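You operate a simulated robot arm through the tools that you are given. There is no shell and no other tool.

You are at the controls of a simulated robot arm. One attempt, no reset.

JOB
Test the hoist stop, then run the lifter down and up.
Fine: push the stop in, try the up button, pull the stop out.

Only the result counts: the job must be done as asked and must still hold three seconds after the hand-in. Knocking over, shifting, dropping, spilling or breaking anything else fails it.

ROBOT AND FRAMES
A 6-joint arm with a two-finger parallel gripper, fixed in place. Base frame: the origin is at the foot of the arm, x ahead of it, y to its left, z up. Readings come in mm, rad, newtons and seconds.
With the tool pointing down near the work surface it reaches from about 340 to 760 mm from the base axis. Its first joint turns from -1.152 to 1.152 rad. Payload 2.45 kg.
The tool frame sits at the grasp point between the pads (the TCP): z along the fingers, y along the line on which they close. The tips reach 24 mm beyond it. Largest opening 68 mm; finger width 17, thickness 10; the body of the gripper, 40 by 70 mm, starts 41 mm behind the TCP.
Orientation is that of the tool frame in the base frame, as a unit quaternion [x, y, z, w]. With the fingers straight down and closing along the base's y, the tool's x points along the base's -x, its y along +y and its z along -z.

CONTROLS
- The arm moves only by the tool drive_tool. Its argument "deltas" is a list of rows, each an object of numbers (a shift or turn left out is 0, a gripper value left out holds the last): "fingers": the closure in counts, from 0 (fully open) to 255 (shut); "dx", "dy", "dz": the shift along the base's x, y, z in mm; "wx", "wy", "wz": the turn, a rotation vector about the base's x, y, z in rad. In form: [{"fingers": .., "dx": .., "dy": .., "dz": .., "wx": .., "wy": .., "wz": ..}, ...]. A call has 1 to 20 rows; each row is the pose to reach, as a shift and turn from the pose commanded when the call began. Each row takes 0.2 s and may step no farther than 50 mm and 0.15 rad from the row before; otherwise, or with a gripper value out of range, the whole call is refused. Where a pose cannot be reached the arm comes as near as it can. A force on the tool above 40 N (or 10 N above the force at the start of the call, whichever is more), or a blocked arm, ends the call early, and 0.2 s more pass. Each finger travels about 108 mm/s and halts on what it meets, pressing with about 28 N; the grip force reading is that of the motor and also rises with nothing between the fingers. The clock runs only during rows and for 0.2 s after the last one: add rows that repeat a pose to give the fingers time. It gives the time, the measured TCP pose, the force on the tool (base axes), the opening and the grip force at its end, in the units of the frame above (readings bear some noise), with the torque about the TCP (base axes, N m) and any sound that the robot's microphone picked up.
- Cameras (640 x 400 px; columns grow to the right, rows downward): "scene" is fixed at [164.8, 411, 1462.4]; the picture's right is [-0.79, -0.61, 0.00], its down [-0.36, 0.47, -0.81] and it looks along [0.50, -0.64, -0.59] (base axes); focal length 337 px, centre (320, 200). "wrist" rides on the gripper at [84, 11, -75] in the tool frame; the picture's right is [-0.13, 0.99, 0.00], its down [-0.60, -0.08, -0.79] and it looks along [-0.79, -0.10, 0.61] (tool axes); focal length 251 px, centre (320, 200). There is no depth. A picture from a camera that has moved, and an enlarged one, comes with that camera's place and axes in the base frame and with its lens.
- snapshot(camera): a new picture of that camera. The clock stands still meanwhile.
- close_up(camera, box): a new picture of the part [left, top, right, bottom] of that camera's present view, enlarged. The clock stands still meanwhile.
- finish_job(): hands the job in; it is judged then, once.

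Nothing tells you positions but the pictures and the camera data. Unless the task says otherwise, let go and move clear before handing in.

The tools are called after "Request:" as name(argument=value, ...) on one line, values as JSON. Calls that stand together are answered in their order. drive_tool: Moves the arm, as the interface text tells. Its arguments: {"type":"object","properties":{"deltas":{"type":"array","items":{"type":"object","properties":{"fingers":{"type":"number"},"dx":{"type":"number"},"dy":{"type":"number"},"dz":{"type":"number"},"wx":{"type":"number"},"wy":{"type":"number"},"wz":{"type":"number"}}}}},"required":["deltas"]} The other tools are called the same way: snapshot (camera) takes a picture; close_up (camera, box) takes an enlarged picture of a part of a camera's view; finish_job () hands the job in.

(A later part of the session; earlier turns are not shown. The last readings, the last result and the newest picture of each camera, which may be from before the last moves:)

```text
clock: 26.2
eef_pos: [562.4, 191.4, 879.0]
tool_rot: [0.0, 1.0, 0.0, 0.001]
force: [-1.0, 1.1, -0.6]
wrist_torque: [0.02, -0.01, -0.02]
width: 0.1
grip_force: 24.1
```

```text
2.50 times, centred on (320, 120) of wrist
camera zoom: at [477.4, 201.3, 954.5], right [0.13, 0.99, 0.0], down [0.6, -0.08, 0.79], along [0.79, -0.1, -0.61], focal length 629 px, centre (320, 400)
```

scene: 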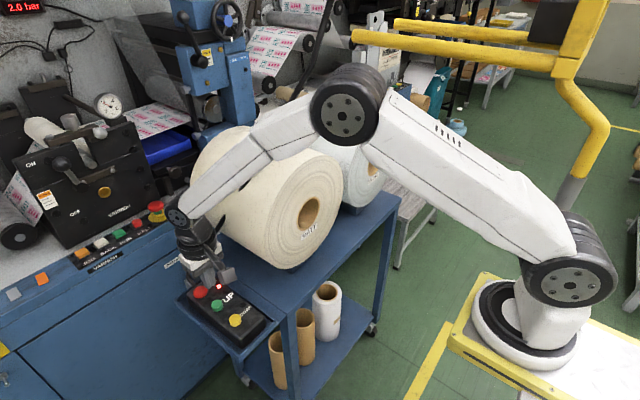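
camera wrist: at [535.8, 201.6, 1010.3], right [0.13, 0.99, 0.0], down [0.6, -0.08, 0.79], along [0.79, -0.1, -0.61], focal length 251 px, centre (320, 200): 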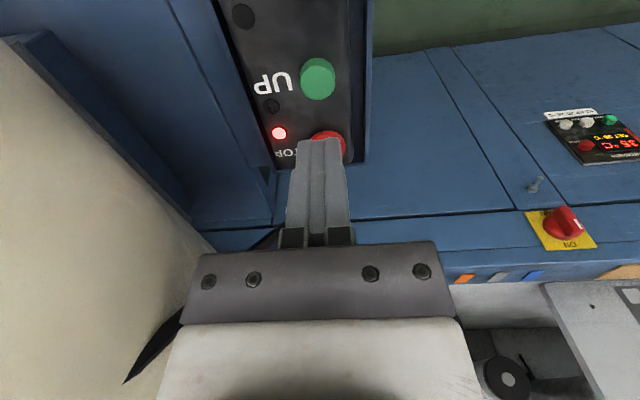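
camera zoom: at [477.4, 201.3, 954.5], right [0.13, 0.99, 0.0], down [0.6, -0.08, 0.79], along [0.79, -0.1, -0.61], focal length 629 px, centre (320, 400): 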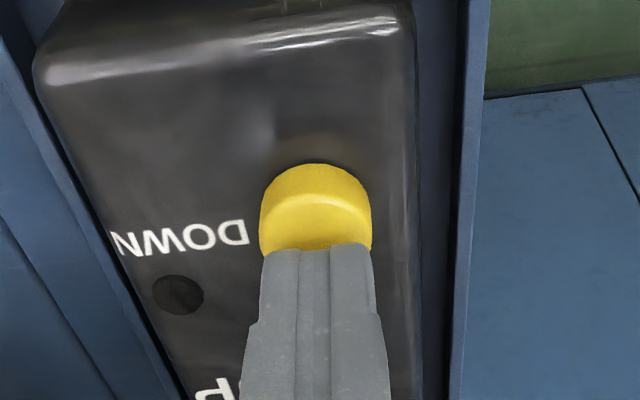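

The alignment is good. I'll press DOWN in steps, watching its lamp and the fork.

Request:
drive_tool(deltas=[{"fingers": 255, "dz": -5}, {"fingers": 255, "dz": -9}, {"fingers": 255, "dz": -12}, {"fingers": 255, "dz": -13.5}])

Request:
close_up(camera="wrist", box=[220, 40, 420, 200])

Request:
snapshot(camera="scene")

```text
clock: 27.2
eef_pos: [562.2, 190.9, 868.2]
tool_rot: [0.0, 1.0, 0.0, 0.001]
force: [0.2, -2.7, 5.3]
wrist_torque: [-0.03, 0.0, 0.0]
width: 0.1
grip_force: 23.5
```

```text
2.50 times, centred on (320, 120) of wrist
camera zoom: at [477.4, 201.2, 941.8], right [0.13, 0.99, 0.0], down [0.6, -0.08, 0.79], along [0.79, -0.1, -0.61], focal length 629 px, centre (320, 400)
```

zoom: 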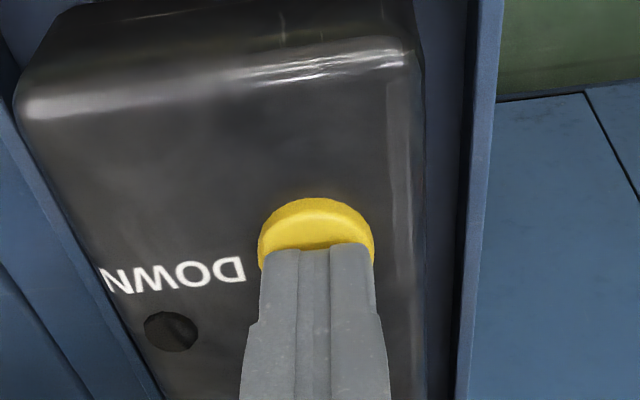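

```text
taken
```

scene: 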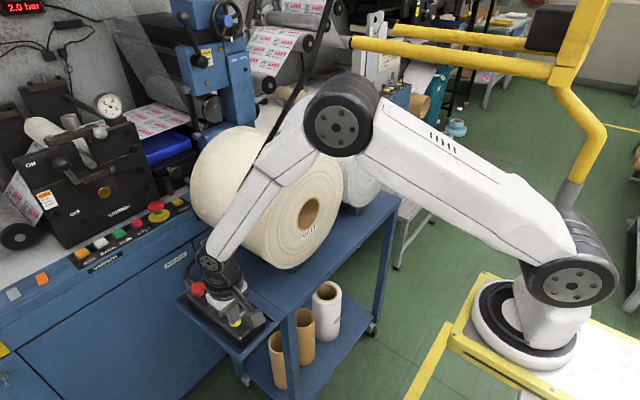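

The fork looks slightly lower than before, so DOWN is acting. I'll hold and keep watching.

Request:
drive_tool(deltas=[{"fingers": 255, "dz": -0.7}, {"fingers": 255, "dz": -0.7}, {"fingers": 255, "dz": -0.7}])

Request:
snapshot(camera="scene")

Request:
close_up(camera="wrist", box=[220, 40, 420, 200])

```text
clock: 28.0
eef_pos: [561.1, 190.9, 866.6]
tool_rot: [0.001, 1.0, 0.0, 0.001]
force: [-2.3, -3.1, 12.7]
wrist_torque: [-0.1, 0.05, -0.06]
width: 0.0
grip_force: 24.2
```

```text
taken
```

scene: 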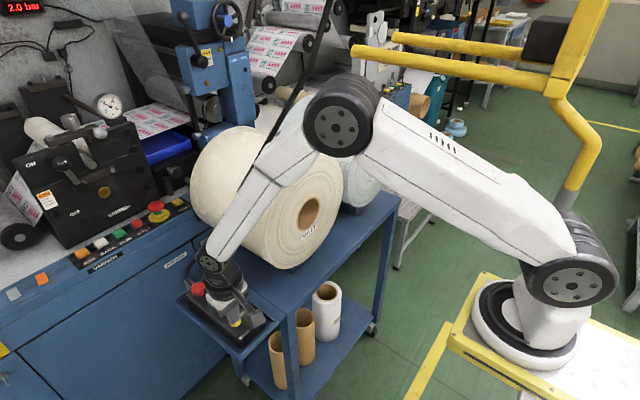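

```text
2.50 times, centred on (320, 120) of wrist
camera zoom: at [477.3, 201.2, 941.3], right [0.13, 0.99, 0.0], down [0.6, -0.08, 0.79], along [0.79, -0.1, -0.61], focal length 629 px, centre (320, 400)
```

zoom: 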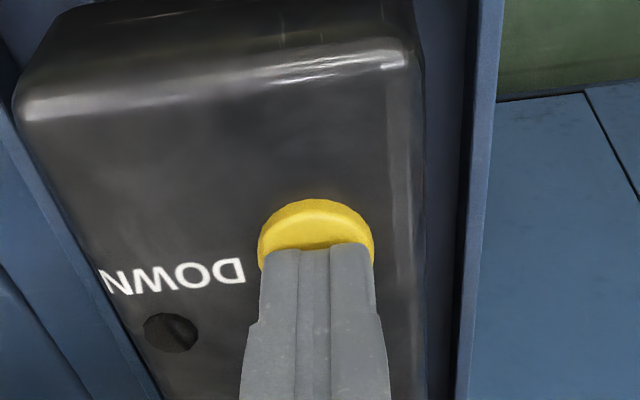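

The fork is clearly descending while DOWN is held. I'll keep holding until it stops or a lamp shows the end of travel.

Request:
drive_tool(deltas=[{"fingers": 255}, {"fingers": 255}, {"fingers": 255}, {"fingers": 255}])

Request:
snapshot(camera="scene")

Request:
close_up(camera="wrist", box=[220, 40, 420, 200])

```text
clock: 29.0
eef_pos: [562.1, 190.0, 866.0]
tool_rot: [-0.001, 1.0, 0.0, 0.0]
force: [-0.6, -3.3, 14.9]
wrist_torque: [-0.07, 0.02, -0.05]
width: 0.0
grip_force: 23.2
```

```text
taken
```

scene: 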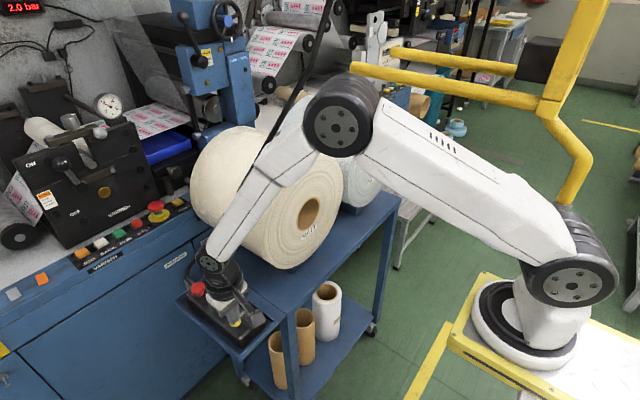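

```text
2.50 times, centred on (320, 120) of wrist
camera zoom: at [477.3, 201.2, 941.2], right [0.13, 0.99, 0.0], down [0.6, -0.08, 0.79], along [0.79, -0.1, -0.61], focal length 629 px, centre (320, 400)
```

zoom: 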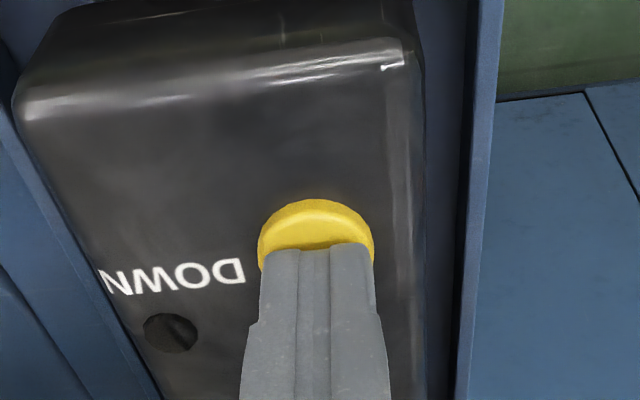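

It's still descending and clear of everything so far. I'll continue holding in short intervals.

Request:
drive_tool(deltas=[{"fingers": 255}, {"fingers": 255}, {"fingers": 255}])

Request:
snapshot(camera="scene")

Request:
close_up(camera="wrist", box=[220, 40, 420, 200])

```text
clock: 29.8
eef_pos: [561.9, 190.3, 867.6]
tool_rot: [0.0, 1.0, 0.0, 0.0]
force: [-0.1, -2.0, 15.4]
wrist_torque: [-0.07, 0.02, -0.05]
width: 0.0
grip_force: 23.6
```

```text
taken
```

scene: 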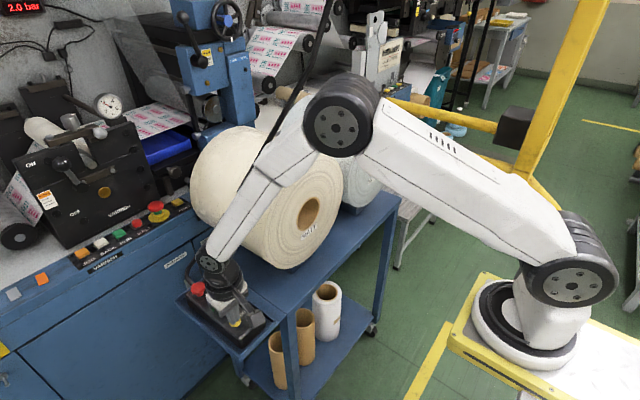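

```text
2.50 times, centred on (320, 120) of wrist
camera zoom: at [477.3, 201.2, 941.2], right [0.13, 0.99, 0.0], down [0.6, -0.08, 0.79], along [0.79, -0.1, -0.61], focal length 629 px, centre (320, 400)
```

zoom: 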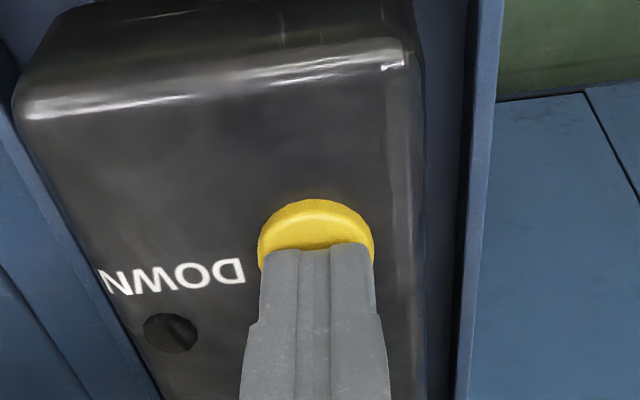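

The fork went down faster this interval. I'll keep holding and check again shortly.

Request:
drive_tool(deltas=[{"fingers": 255}])

Request:
snapshot(camera="scene")

Request:
close_up(camera="wrist", box=[220, 40, 420, 200])

```text
clock: 30.2
eef_pos: [561.9, 190.1, 866.1]
tool_rot: [0.0, 1.0, 0.0, 0.001]
force: [0.5, -1.7, 15.3]
wrist_torque: [-0.08, -0.04, -0.03]
width: 0.3
grip_force: 23.5
```

```text
taken
```

scene: 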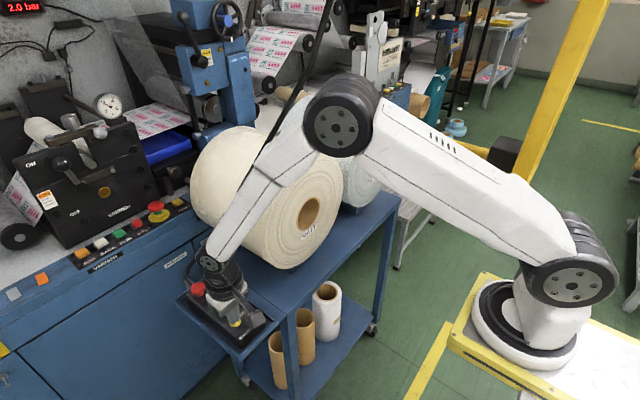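

```text
2.50 times, centred on (320, 120) of wrist
camera zoom: at [477.3, 201.3, 941.2], right [0.13, 0.99, 0.0], down [0.6, -0.08, 0.79], along [0.79, -0.1, -0.61], focal length 629 px, centre (320, 400)
```

zoom: 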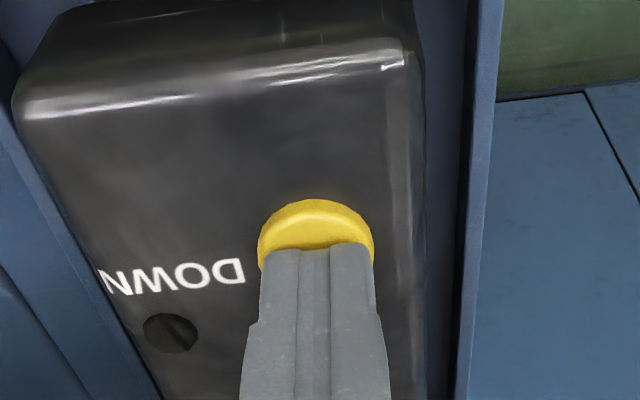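

Request:
drive_tool(deltas=[{"fingers": 255}, {"fingers": 255}])

Request:
snapshot(camera="scene")

Request:
close_up(camera="wrist", box=[220, 40, 420, 200])

```text
clock: 30.8
eef_pos: [561.6, 189.4, 866.7]
tool_rot: [0.001, 1.0, 0.001, 0.001]
force: [0.8, -2.2, 15.9]
wrist_torque: [-0.06, 0.0, -0.02]
width: 0.0
grip_force: 23.7
```

```text
taken
```

scene: 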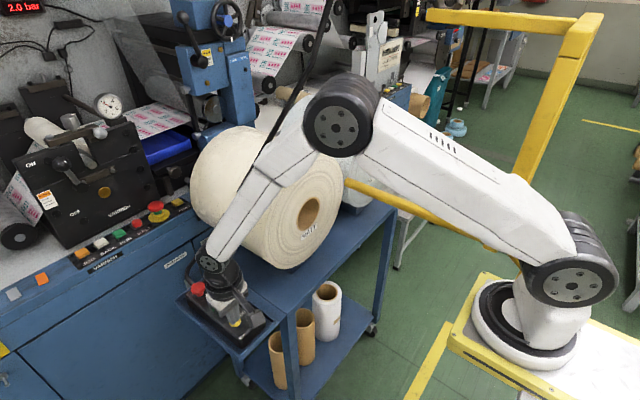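

```text
2.50 times, centred on (320, 120) of wrist
camera zoom: at [477.3, 201.3, 941.2], right [0.13, 0.99, 0.0], down [0.6, -0.08, 0.79], along [0.79, -0.1, -0.61], focal length 629 px, centre (320, 400)
```

zoom: 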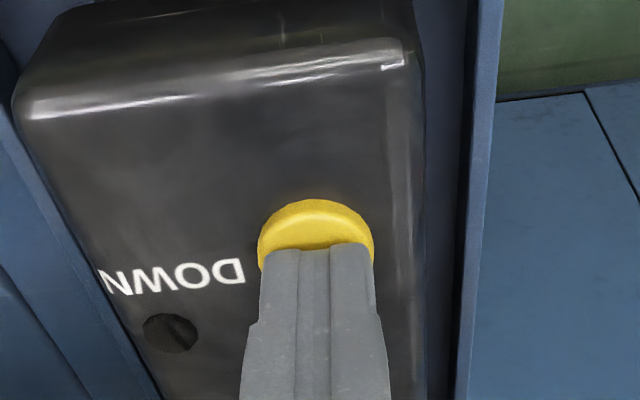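

The lifter has come down a long way and its lower prong now shows in front of the far roll. I'll check its clearance before continuing.

Request:
close_up(camera="scene", box=[290, 120, 450, 240])

Request:
close_up(camera="scene", box=[400, 0, 640, 180])

Request:
snapshot(camera="wrist")

```text
3.33 times, centred on (370, 180) of scene
camera zoom: at [164.5, 410.9, 1462.4], right [-0.79, -0.61, 0.0], down [-0.36, 0.47, -0.81], along [0.5, -0.64, -0.59], focal length 1123 px, centre (153, 267)
```

zoom: 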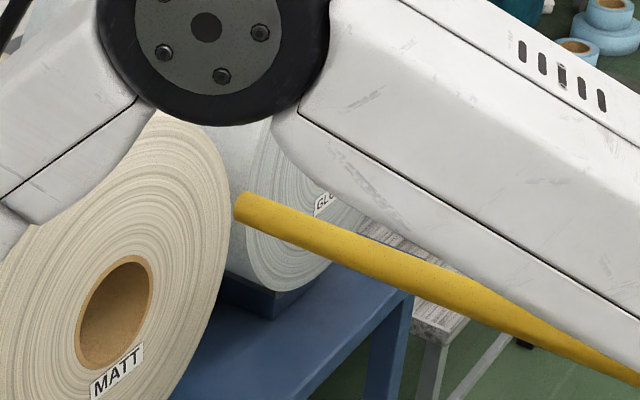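

```text
2.22 times, centred on (520, 90) of scene
camera zoom: at [164.5, 410.9, 1462.4], right [-0.79, -0.61, 0.0], down [-0.36, 0.47, -0.81], along [0.5, -0.64, -0.59], focal length 749 px, centre (-124, 444)
```

zoom: 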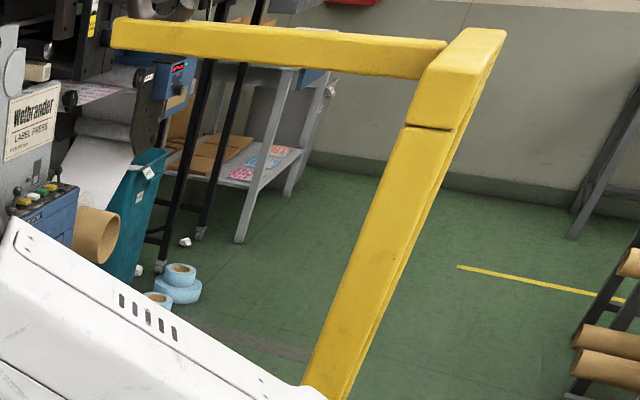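

```text
taken
camera wrist: at [477.3, 201.3, 941.2], right [0.13, 0.99, 0.0], down [0.6, -0.08, 0.79], along [0.79, -0.1, -0.61], focal length 251 px, centre (320, 200)
```

wrist: 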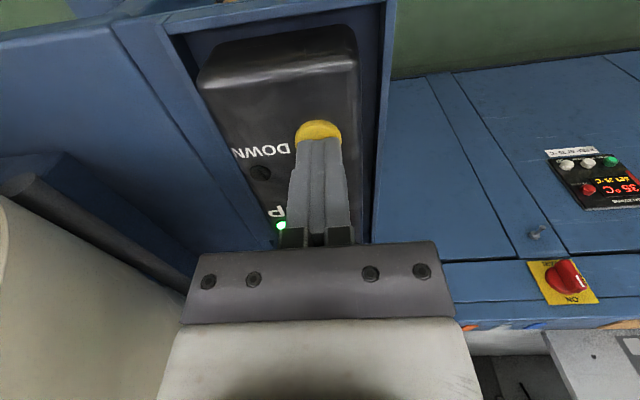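

A green lamp near UP now seems lit, and the lifter is a C-hook with a lower prong. I'll zoom in on the lamp, then hold one more step to see whether it has stopped.

Request:
close_up(camera="wrist", box=[220, 140, 340, 250])

Request:
drive_tool(deltas=[{"fingers": 255}])

Request:
snapshot(camera="scene")

Request:
snapshot(camera="wrist")

```text
3.64 times, centred on (280, 195) of wrist
camera zoom: at [477.3, 201.3, 941.2], right [0.13, 0.99, 0.0], down [0.6, -0.08, 0.79], along [0.79, -0.1, -0.61], focal length 914 px, centre (466, 218)
```

zoom: 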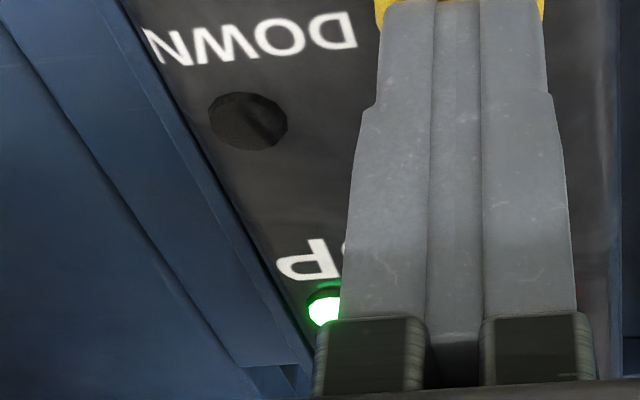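

```text
clock: 31.2
eef_pos: [560.8, 190.5, 866.3]
tool_rot: [-0.001, 1.0, 0.0, 0.001]
force: [2.1, -2.1, 16.3]
wrist_torque: [-0.1, -0.03, 0.0]
width: 0.0
grip_force: 23.9
```

```text
taken
```

scene: 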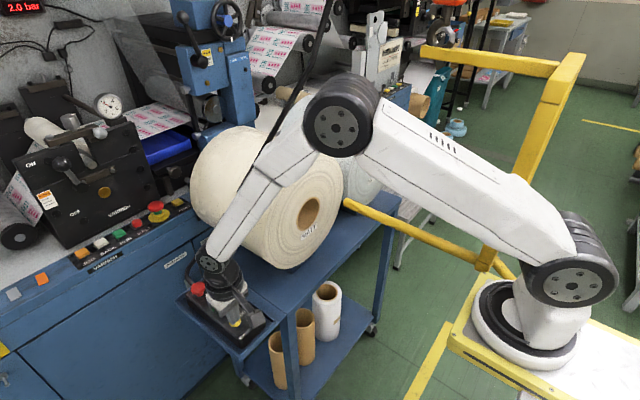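

```text
taken
camera wrist: at [477.3, 201.3, 941.2], right [0.13, 0.99, 0.0], down [0.6, -0.08, 0.79], along [0.79, -0.1, -0.61], focal length 251 px, centre (320, 200)
```

wrist: 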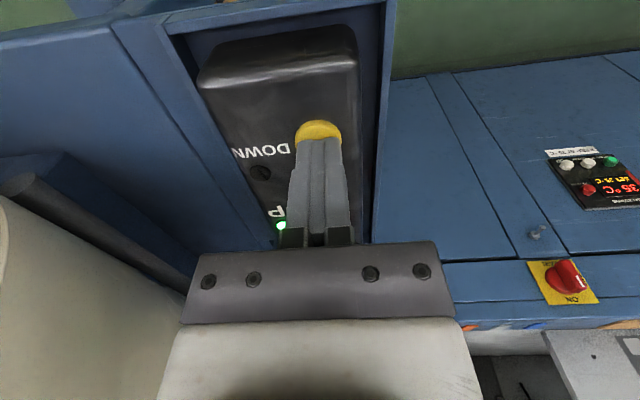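

It's still descending at a steady rate with nothing touched. I'll continue in short holds until the DOWN lamp or a stop shows.

Request:
drive_tool(deltas=[{"fingers": 255}])

Request:
snapshot(camera="scene")

Request:
close_up(camera="wrist", box=[220, 100, 380, 250])

```text
clock: 31.6
eef_pos: [562.0, 191.8, 866.4]
tool_rot: [0.0, 1.0, -0.001, 0.001]
force: [1.2, -1.1, 16.0]
wrist_torque: [-0.04, -0.04, 0.0]
width: 0.0
grip_force: 23.5
```

```text
taken
```

scene: 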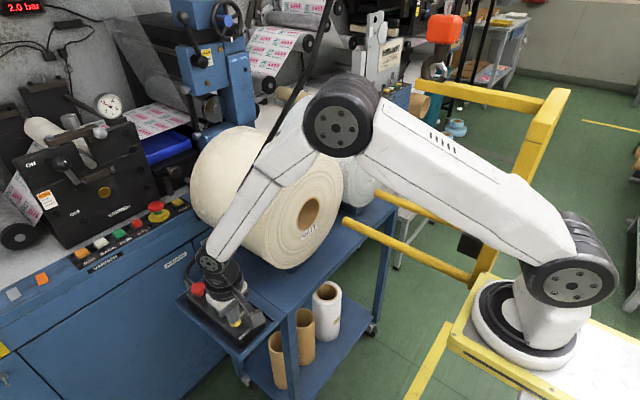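

```text
2.67 times, centred on (300, 175) of wrist
camera zoom: at [477.3, 201.3, 941.2], right [0.13, 0.99, 0.0], down [0.6, -0.08, 0.79], along [0.79, -0.1, -0.61], focal length 670 px, centre (373, 267)
```

zoom: 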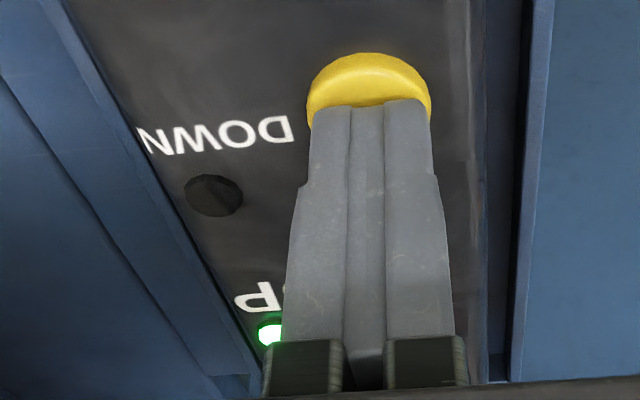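

A hoist hook block is now in view, carrying a two-tine C-fork that comes down in free space in front of the cart. I'll keep holding and watching.

Request:
drive_tool(deltas=[{"fingers": 255}, {"fingers": 255}])

Request:
snapshot(camera="scene")

Request:
close_up(camera="wrist", box=[220, 100, 380, 250])

```text
clock: 32.2
eef_pos: [561.8, 190.1, 866.1]
tool_rot: [0.001, 1.0, 0.0, 0.001]
force: [1.9, -0.9, 17.2]
wrist_torque: [-0.04, -0.02, 0.02]
width: 0.0
grip_force: 23.7
```

```text
taken
```

scene: 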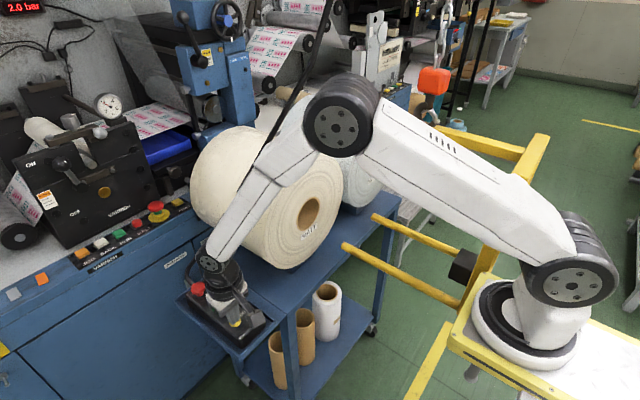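

```text
2.67 times, centred on (300, 175) of wrist
camera zoom: at [477.3, 201.3, 941.2], right [0.13, 0.99, 0.0], down [0.6, -0.08, 0.79], along [0.79, -0.1, -0.61], focal length 670 px, centre (373, 267)
```

zoom: 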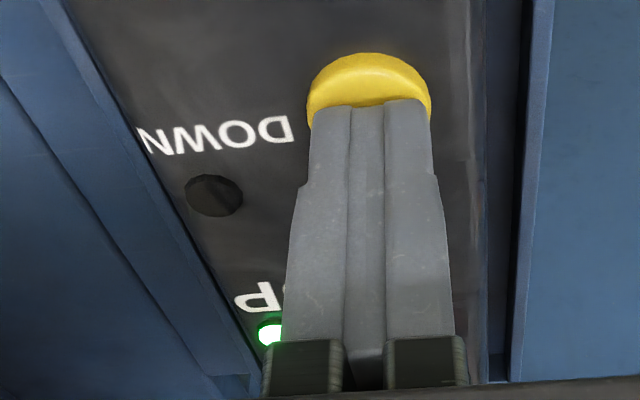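

The tines are passing just in front of the cart's front edge. I'm continuing the hold.

Request:
drive_tool(deltas=[{"fingers": 255}, {"fingers": 255}])

Request:
snapshot(camera="scene")

Request:
close_up(camera="wrist", box=[220, 100, 380, 250])

```text
clock: 32.8
eef_pos: [561.6, 191.1, 865.5]
tool_rot: [0.0, 1.0, 0.0, 0.001]
force: [2.2, 0.6, 16.6]
wrist_torque: [-0.03, -0.05, -0.01]
width: 0.0
grip_force: 22.8
```

```text
taken
```

scene: 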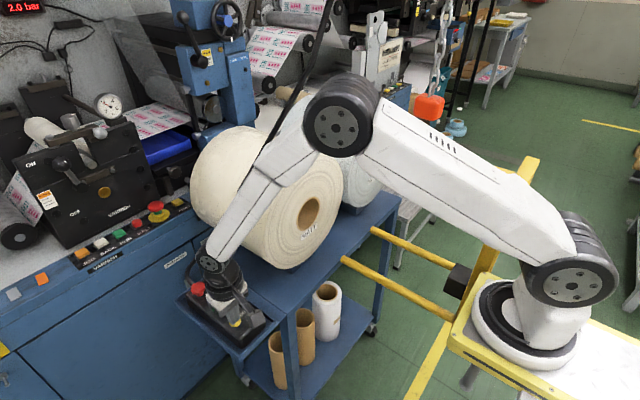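

```text
2.67 times, centred on (300, 175) of wrist
camera zoom: at [477.3, 201.3, 941.2], right [0.13, 0.99, 0.0], down [0.6, -0.08, 0.79], along [0.79, -0.1, -0.61], focal length 670 px, centre (373, 267)
```

zoom: 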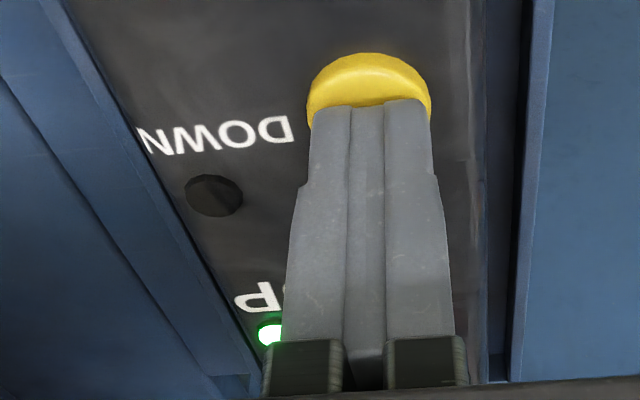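

The descent is slowing, probably near the end of travel. One more hold.

Request:
drive_tool(deltas=[{"fingers": 255}, {"fingers": 255}])

Request:
snapshot(camera="scene")

Request:
close_up(camera="wrist", box=[220, 100, 380, 250])

```text
clock: 33.4
eef_pos: [562.3, 190.6, 866.4]
tool_rot: [0.0, 1.0, 0.0, 0.001]
force: [2.0, -0.5, 16.6]
wrist_torque: [-0.04, -0.03, 0.01]
width: 0.0
grip_force: 23.1
```

```text
taken
```

scene: 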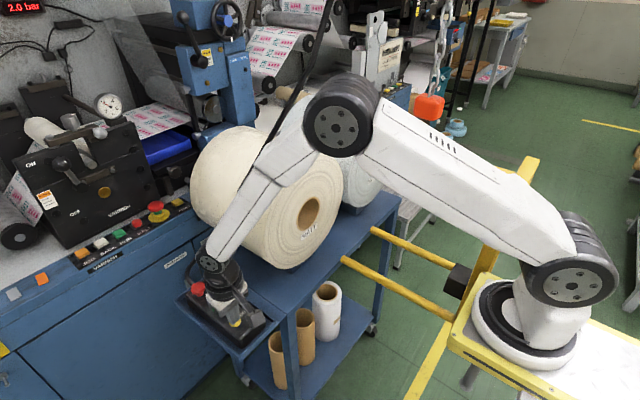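

```text
2.67 times, centred on (300, 175) of wrist
camera zoom: at [477.3, 201.3, 941.2], right [0.13, 0.99, 0.0], down [0.6, -0.08, 0.79], along [0.79, -0.1, -0.61], focal length 670 px, centre (373, 267)
```

zoom: 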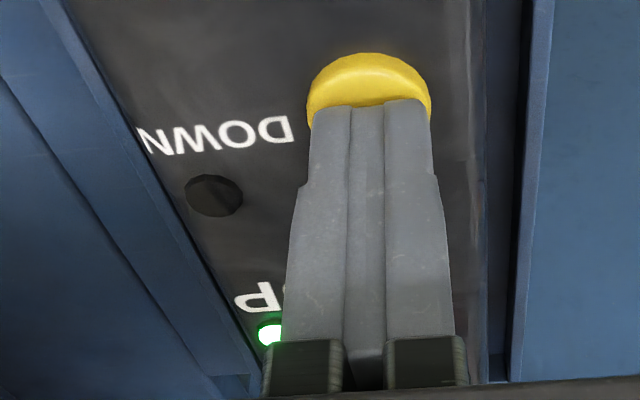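

The lifter has stopped at the bottom. I'll release DOWN and check the lamps.

Request:
drive_tool(deltas=[{"fingers": 255, "dz": 8}, {"fingers": 255, "dz": 40}, {"fingers": 255, "dz": 70}, {"fingers": 255, "dz": 70}])

Request:
snapshot(camera="scene")

Request:
snapshot(camera="wrist")

Request:
close_up(camera="scene", box=[160, 250, 320, 350])

```text
clock: 34.4
eef_pos: [562.3, 190.1, 934.8]
tool_rot: [0.0, 1.0, 0.0, 0.0]
force: [0.3, -0.3, 0.5]
wrist_torque: [0.01, 0.04, -0.03]
width: 0.1
grip_force: 23.5
```

```text
taken
```

scene: 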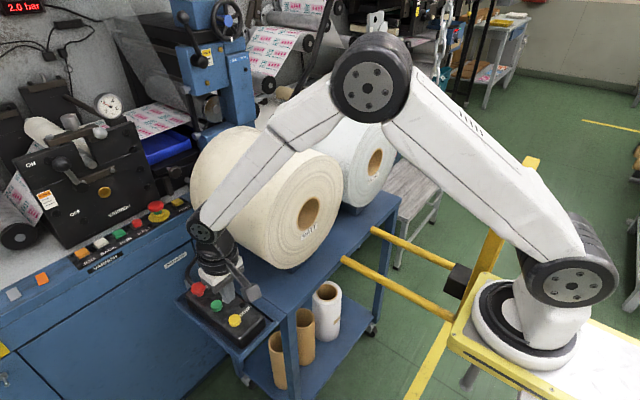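

```text
taken
camera wrist: at [477.0, 201.0, 1010.8], right [0.13, 0.99, 0.0], down [0.6, -0.08, 0.79], along [0.79, -0.1, -0.61], focal length 251 px, centre (320, 200)
```

wrist: 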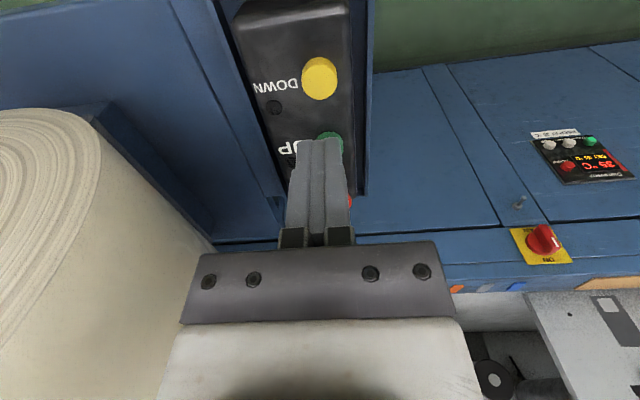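

```text
4.00 times, centred on (240, 300) of scene
camera zoom: at [164.8, 411.0, 1462.4], right [-0.79, -0.61, 0.0], down [-0.36, 0.47, -0.81], along [0.5, -0.64, -0.59], focal length 1347 px, centre (640, -200)
```

zoom: 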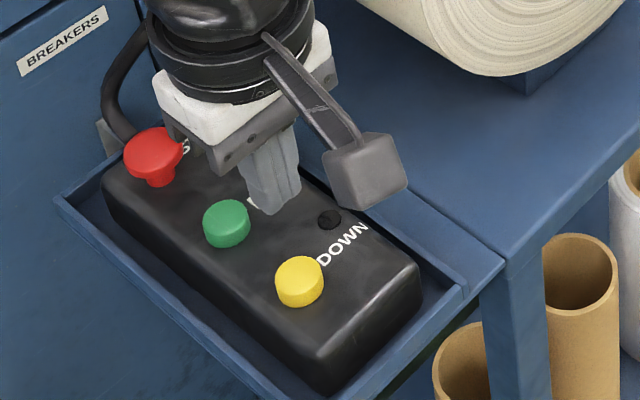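

DOWN is released, the pendant hasn't moved and the lifter is resting low. Now UP: I'm moving over the green button.

Request:
drive_tool(deltas=[{"fingers": 255, "dx": 30, "dy": 1}, {"fingers": 255, "dx": 59, "dy": 1}, {"fingers": 255, "dx": 59, "dy": 1, "dz": -30}, {"fingers": 255, "dx": 59, "dy": 1, "dz": -55}, {"fingers": 255, "dx": 59, "dy": 1, "dz": -55}])

Request:
close_up(camera="wrist", box=[220, 40, 420, 200])

Request:
snapshot(camera="scene")

```text
clock: 35.6
eef_pos: [620.6, 191.4, 881.6]
tool_rot: [0.001, 1.0, 0.0, -0.001]
force: [0.0, 0.7, -0.5]
wrist_torque: [-0.02, -0.01, 0.01]
width: 0.0
grip_force: 23.7
```

```text
2.50 times, centred on (320, 120) of wrist
camera zoom: at [536.1, 202.1, 955.6], right [0.13, 0.99, 0.0], down [0.6, -0.08, 0.79], along [0.79, -0.1, -0.61], focal length 629 px, centre (320, 400)
```

zoom: 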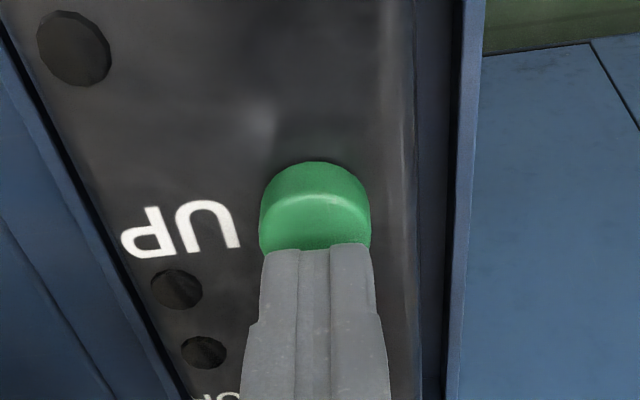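

```text
taken
```

scene: 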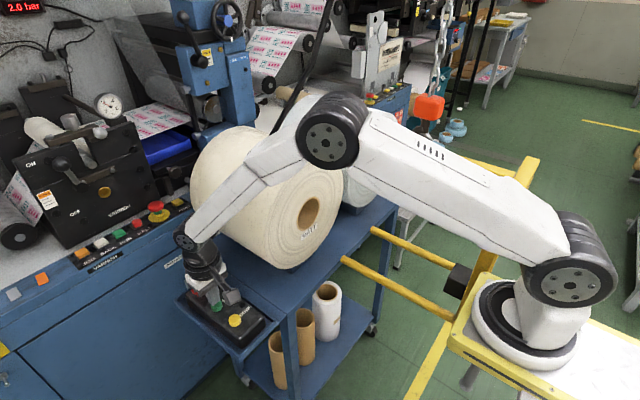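

The lamps are dark, so the green lamp only lit while DOWN was running the lifter. Now I press UP and hold.

Request:
drive_tool(deltas=[{"fingers": 255, "dz": -6}, {"fingers": 255, "dz": -11}, {"fingers": 255, "dz": -14}, {"fingers": 255, "dz": -15.3}, {"fingers": 255, "dz": -15.3}])

Request:
snapshot(camera="scene")

Request:
close_up(camera="wrist", box=[220, 40, 420, 200])

```text
clock: 36.8
eef_pos: [620.9, 192.8, 865.7]
tool_rot: [0.0, 1.0, 0.0, 0.001]
force: [-5.1, -3.2, 13.5]
wrist_torque: [-0.09, 0.12, -0.05]
width: 0.0
grip_force: 23.9
```

```text
taken
```

scene: 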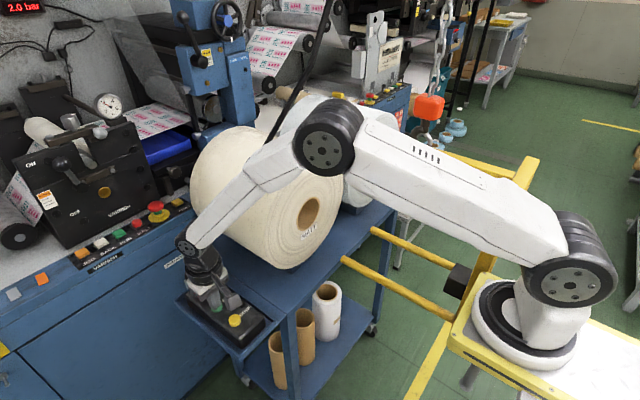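

```text
2.50 times, centred on (320, 120) of wrist
camera zoom: at [536.3, 202.2, 941.4], right [0.13, 0.99, 0.0], down [0.6, -0.08, 0.79], along [0.79, -0.1, -0.61], focal length 629 px, centre (320, 400)
```

zoom: 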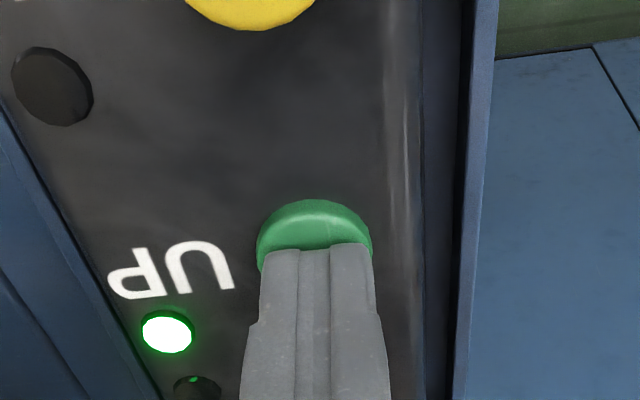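

The green lamp is lit with UP pressed. I'm holding and watching the fork.

Request:
drive_tool(deltas=[{"fingers": 255}, {"fingers": 255}, {"fingers": 255}, {"fingers": 255}])

Request:
snapshot(camera="scene")

```text
clock: 37.8
eef_pos: [621.3, 191.2, 865.5]
tool_rot: [0.0, 1.0, 0.001, 0.001]
force: [-4.3, -2.0, 15.8]
wrist_torque: [-0.07, 0.15, -0.01]
width: 0.0
grip_force: 23.8
```

```text
taken
```

scene: 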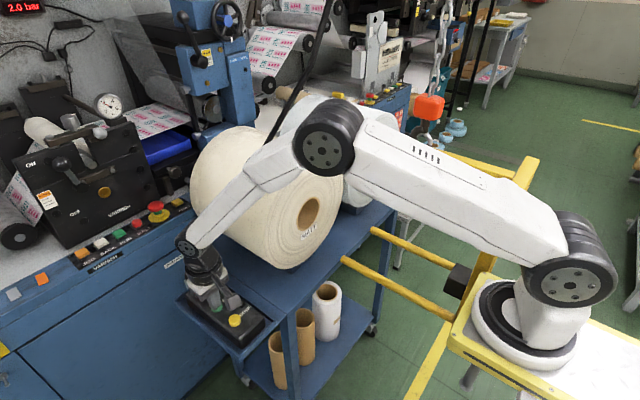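

No visible movement yet. I'll hold a bit longer and compare.

Request:
drive_tool(deltas=[{"fingers": 255}, {"fingers": 255}, {"fingers": 255}, {"fingers": 255}, {"fingers": 255}])

Request:
snapshot(camera="scene")

Request:
close_up(camera="wrist", box=[220, 40, 420, 200])

```text
clock: 39.0
eef_pos: [620.2, 191.4, 865.6]
tool_rot: [0.0, 1.0, 0.0, 0.002]
force: [-1.2, -1.5, 17.8]
wrist_torque: [-0.05, 0.06, -0.01]
width: 0.0
grip_force: 23.6
```

```text
taken
```

scene: 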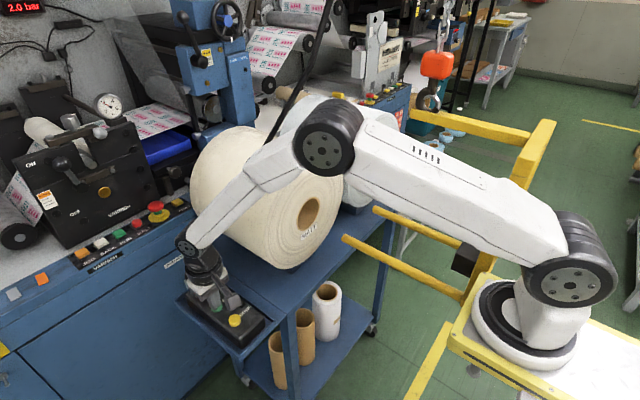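

```text
2.50 times, centred on (320, 120) of wrist
camera zoom: at [536.3, 202.2, 941.1], right [0.13, 0.99, 0.0], down [0.6, -0.08, 0.79], along [0.79, -0.1, -0.61], focal length 629 px, centre (320, 400)
```

zoom: 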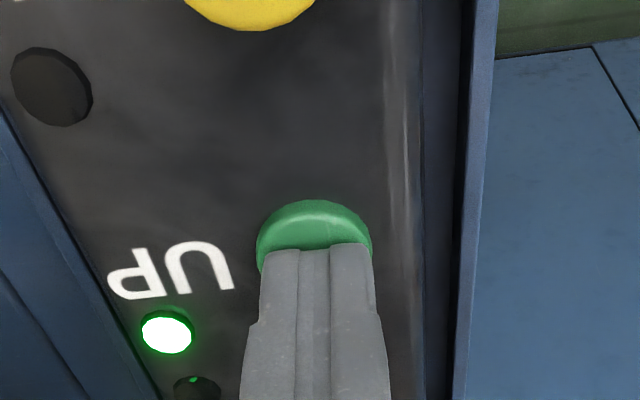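

The lifter is rising now, after a short start delay. I'll keep UP held and monitor.

Request:
drive_tool(deltas=[{"fingers": 255}, {"fingers": 255}, {"fingers": 255}, {"fingers": 255}, {"fingers": 255}])

Request:
snapshot(camera="scene")

```text
clock: 40.2
eef_pos: [620.5, 191.5, 866.5]
tool_rot: [0.0, 1.0, 0.0, 0.001]
force: [-0.4, -1.2, 18.5]
wrist_torque: [-0.06, 0.05, 0.0]
width: 0.0
grip_force: 24.0
```

```text
taken
```

scene: 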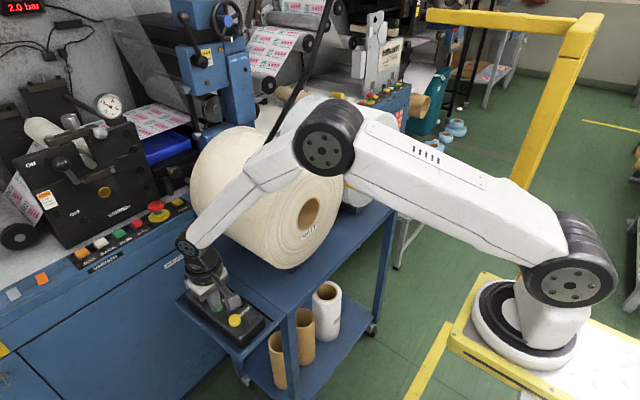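

Request:
drive_tool(deltas=[{"fingers": 255}, {"fingers": 255}, {"fingers": 255}, {"fingers": 255}, {"fingers": 255}])

Request:
snapshot(camera="scene")

Request:
close_up(camera="wrist", box=[220, 40, 420, 200])

```text
clock: 41.4
eef_pos: [621.0, 191.1, 866.0]
tool_rot: [0.0, 1.0, 0.0, 0.002]
force: [0.0, 0.0, 17.6]
wrist_torque: [-0.06, 0.01, 0.01]
width: 0.1
grip_force: 24.0
```

```text
taken
```

scene: 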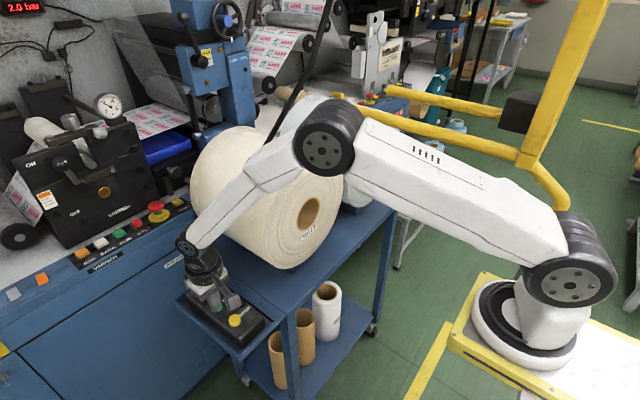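

```text
2.50 times, centred on (320, 120) of wrist
camera zoom: at [536.3, 202.3, 941.1], right [0.13, 0.99, 0.0], down [0.6, -0.08, 0.79], along [0.79, -0.1, -0.61], focal length 629 px, centre (320, 400)
```

zoom: 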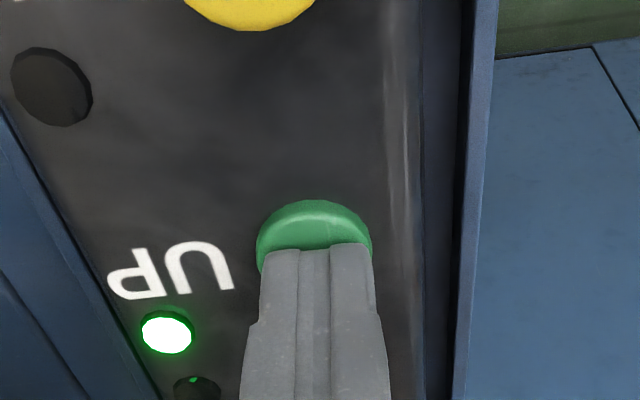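

It's rising well, with the box at about row 110 against 22 originally. I'm continuing.

Request:
drive_tool(deltas=[{"fingers": 255}, {"fingers": 255}, {"fingers": 255}, {"fingers": 255}])

Request:
snapshot(camera="scene")

Request:
close_up(camera="wrist", box=[220, 40, 420, 200])

```text
clock: 42.4
eef_pos: [620.0, 191.0, 865.6]
tool_rot: [0.0, 1.0, 0.001, 0.001]
force: [0.9, -0.4, 18.5]
wrist_torque: [-0.02, -0.04, 0.02]
width: 0.3
grip_force: 23.7
```

```text
taken
```

scene: 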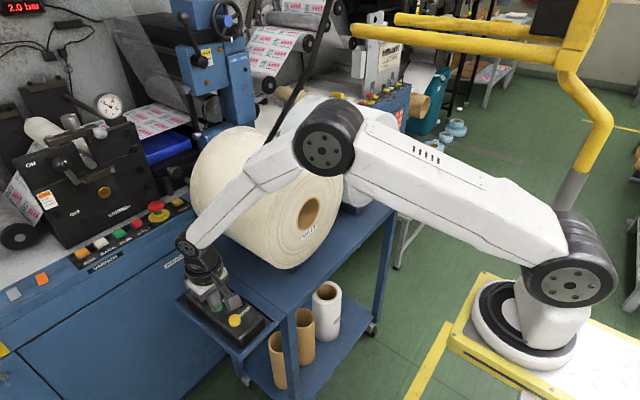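

```text
2.50 times, centred on (320, 120) of wrist
camera zoom: at [536.3, 202.3, 941.1], right [0.13, 0.99, 0.0], down [0.6, -0.08, 0.79], along [0.79, -0.1, -0.61], focal length 629 px, centre (320, 400)
```

zoom: 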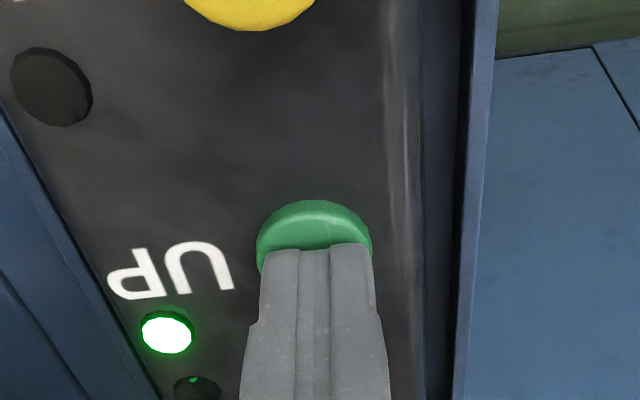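

The lifter is back at about its starting height. I'll hold briefly to see whether it has reached its top stop.

Request:
drive_tool(deltas=[{"fingers": 255}, {"fingers": 255}])

Request:
snapshot(camera="scene")

```text
clock: 43.0
eef_pos: [620.7, 192.0, 866.4]
tool_rot: [0.0, 1.0, 0.0, 0.001]
force: [1.1, 0.4, 19.7]
wrist_torque: [-0.04, -0.05, 0.01]
width: 0.1
grip_force: 23.9
```

```text
taken
```

scene: 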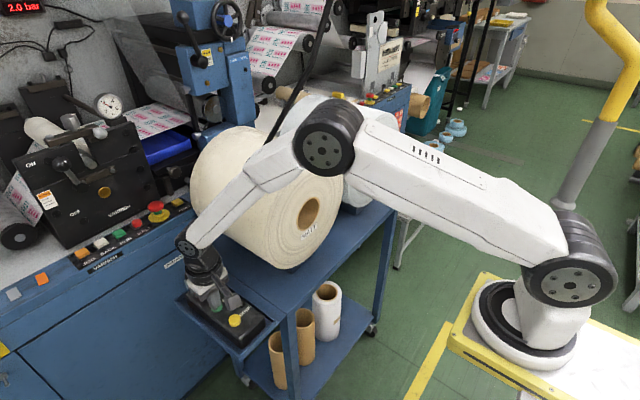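

It has risen above its start height and is still moving. I'll hold a bit more to see whether it reaches its upper limit.

Request:
drive_tool(deltas=[{"fingers": 255}, {"fingers": 255}])

Request:
snapshot(camera="scene")

Request:
close_up(camera="wrist", box=[220, 40, 420, 200])

```text
clock: 43.6
eef_pos: [619.9, 191.9, 866.4]
tool_rot: [0.0, 1.0, 0.0, 0.001]
force: [2.4, 0.8, 18.4]
wrist_torque: [-0.02, -0.04, 0.02]
width: 0.2
grip_force: 23.6
```

```text
taken
```

scene: 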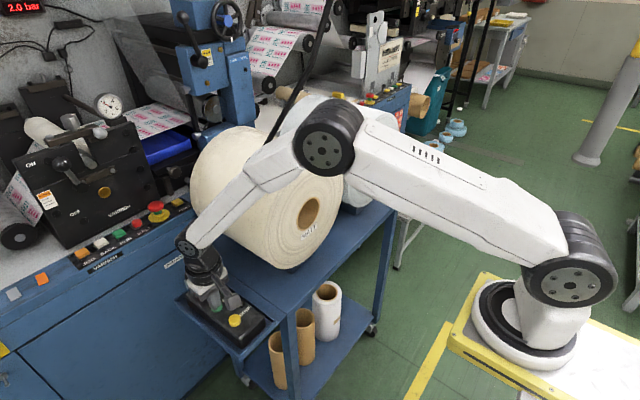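

```text
2.50 times, centred on (320, 120) of wrist
camera zoom: at [536.3, 202.3, 941.1], right [0.13, 0.99, 0.0], down [0.6, -0.08, 0.79], along [0.79, -0.1, -0.61], focal length 629 px, centre (320, 400)
```

zoom: 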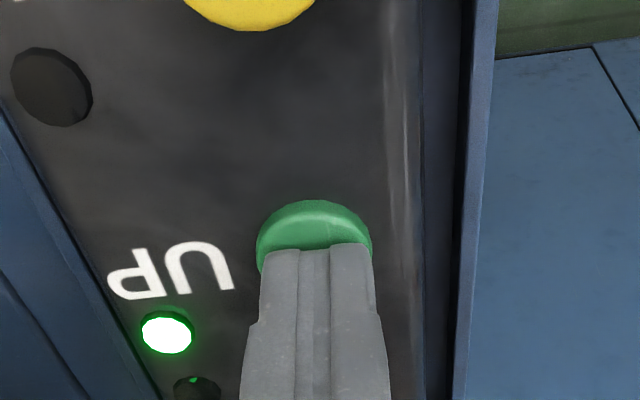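

It's still rising and is now about 150 mm above the start. I'll give it one short hold more to check for the upper limit.

Request:
drive_tool(deltas=[{"fingers": 255}])

Request:
snapshot(camera="scene")

Request:
snapshot(camera="wrist")

```text
clock: 44.0
eef_pos: [620.9, 190.2, 865.6]
tool_rot: [0.0, 1.0, 0.0, 0.002]
force: [2.1, 0.4, 19.9]
wrist_torque: [-0.04, -0.05, 0.0]
width: 0.0
grip_force: 23.5
```

```text
taken
```

scene: 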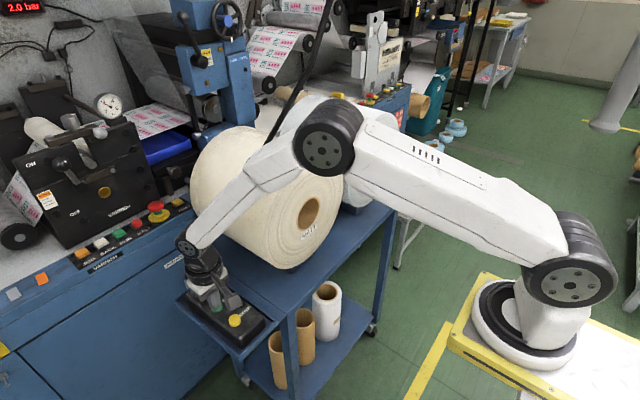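

```text
taken
camera wrist: at [536.3, 202.3, 941.1], right [0.13, 0.99, 0.0], down [0.6, -0.08, 0.79], along [0.79, -0.1, -0.61], focal length 251 px, centre (320, 200)
```

wrist: 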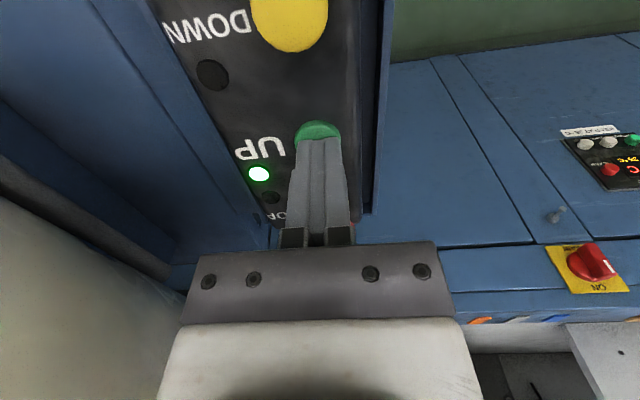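

Request:
drive_tool(deltas=[{"fingers": 255}])

Request:
snapshot(camera="scene")

```text
clock: 44.4
eef_pos: [621.0, 191.2, 866.3]
tool_rot: [0.0, 1.0, 0.0, 0.0]
force: [0.6, 0.1, 19.6]
wrist_torque: [-0.03, -0.08, 0.02]
width: 0.0
grip_force: 23.4
```

```text
taken
```

scene: 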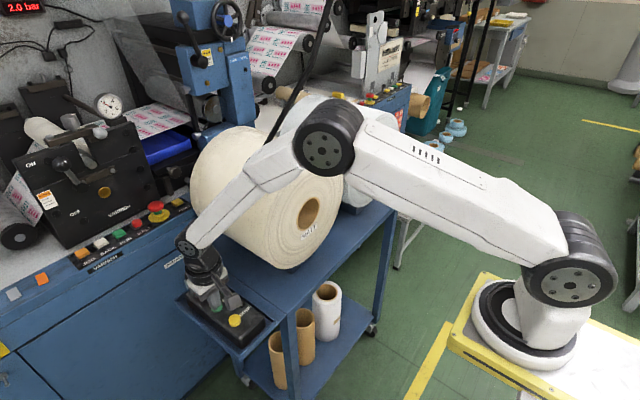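

Request:
drive_tool(deltas=[{"fingers": 255}])

Request:
snapshot(camera="scene")

Request:
close_up(camera="wrist", box=[160, 0, 360, 220])

```text
clock: 44.8
eef_pos: [620.1, 191.1, 866.7]
tool_rot: [0.0, 1.0, -0.001, 0.0]
force: [1.3, 0.7, 19.5]
wrist_torque: [0.0, -0.07, -0.02]
width: 0.0
grip_force: 23.6
```

```text
taken
```

scene: 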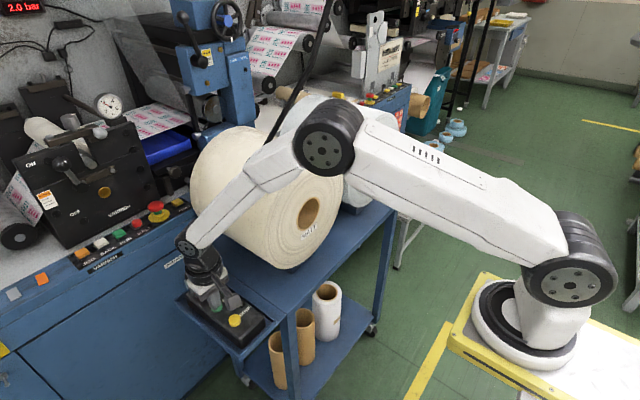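

```text
1.82 times, centred on (260, 110) of wrist
camera zoom: at [536.3, 202.3, 941.1], right [0.13, 0.99, 0.0], down [0.6, -0.08, 0.79], along [0.79, -0.1, -0.61], focal length 457 px, centre (429, 364)
```

zoom: 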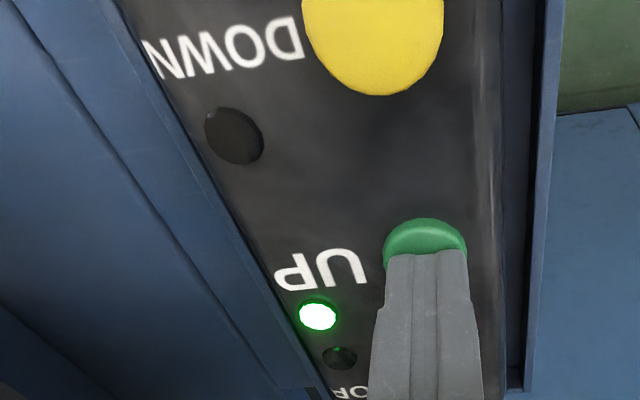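

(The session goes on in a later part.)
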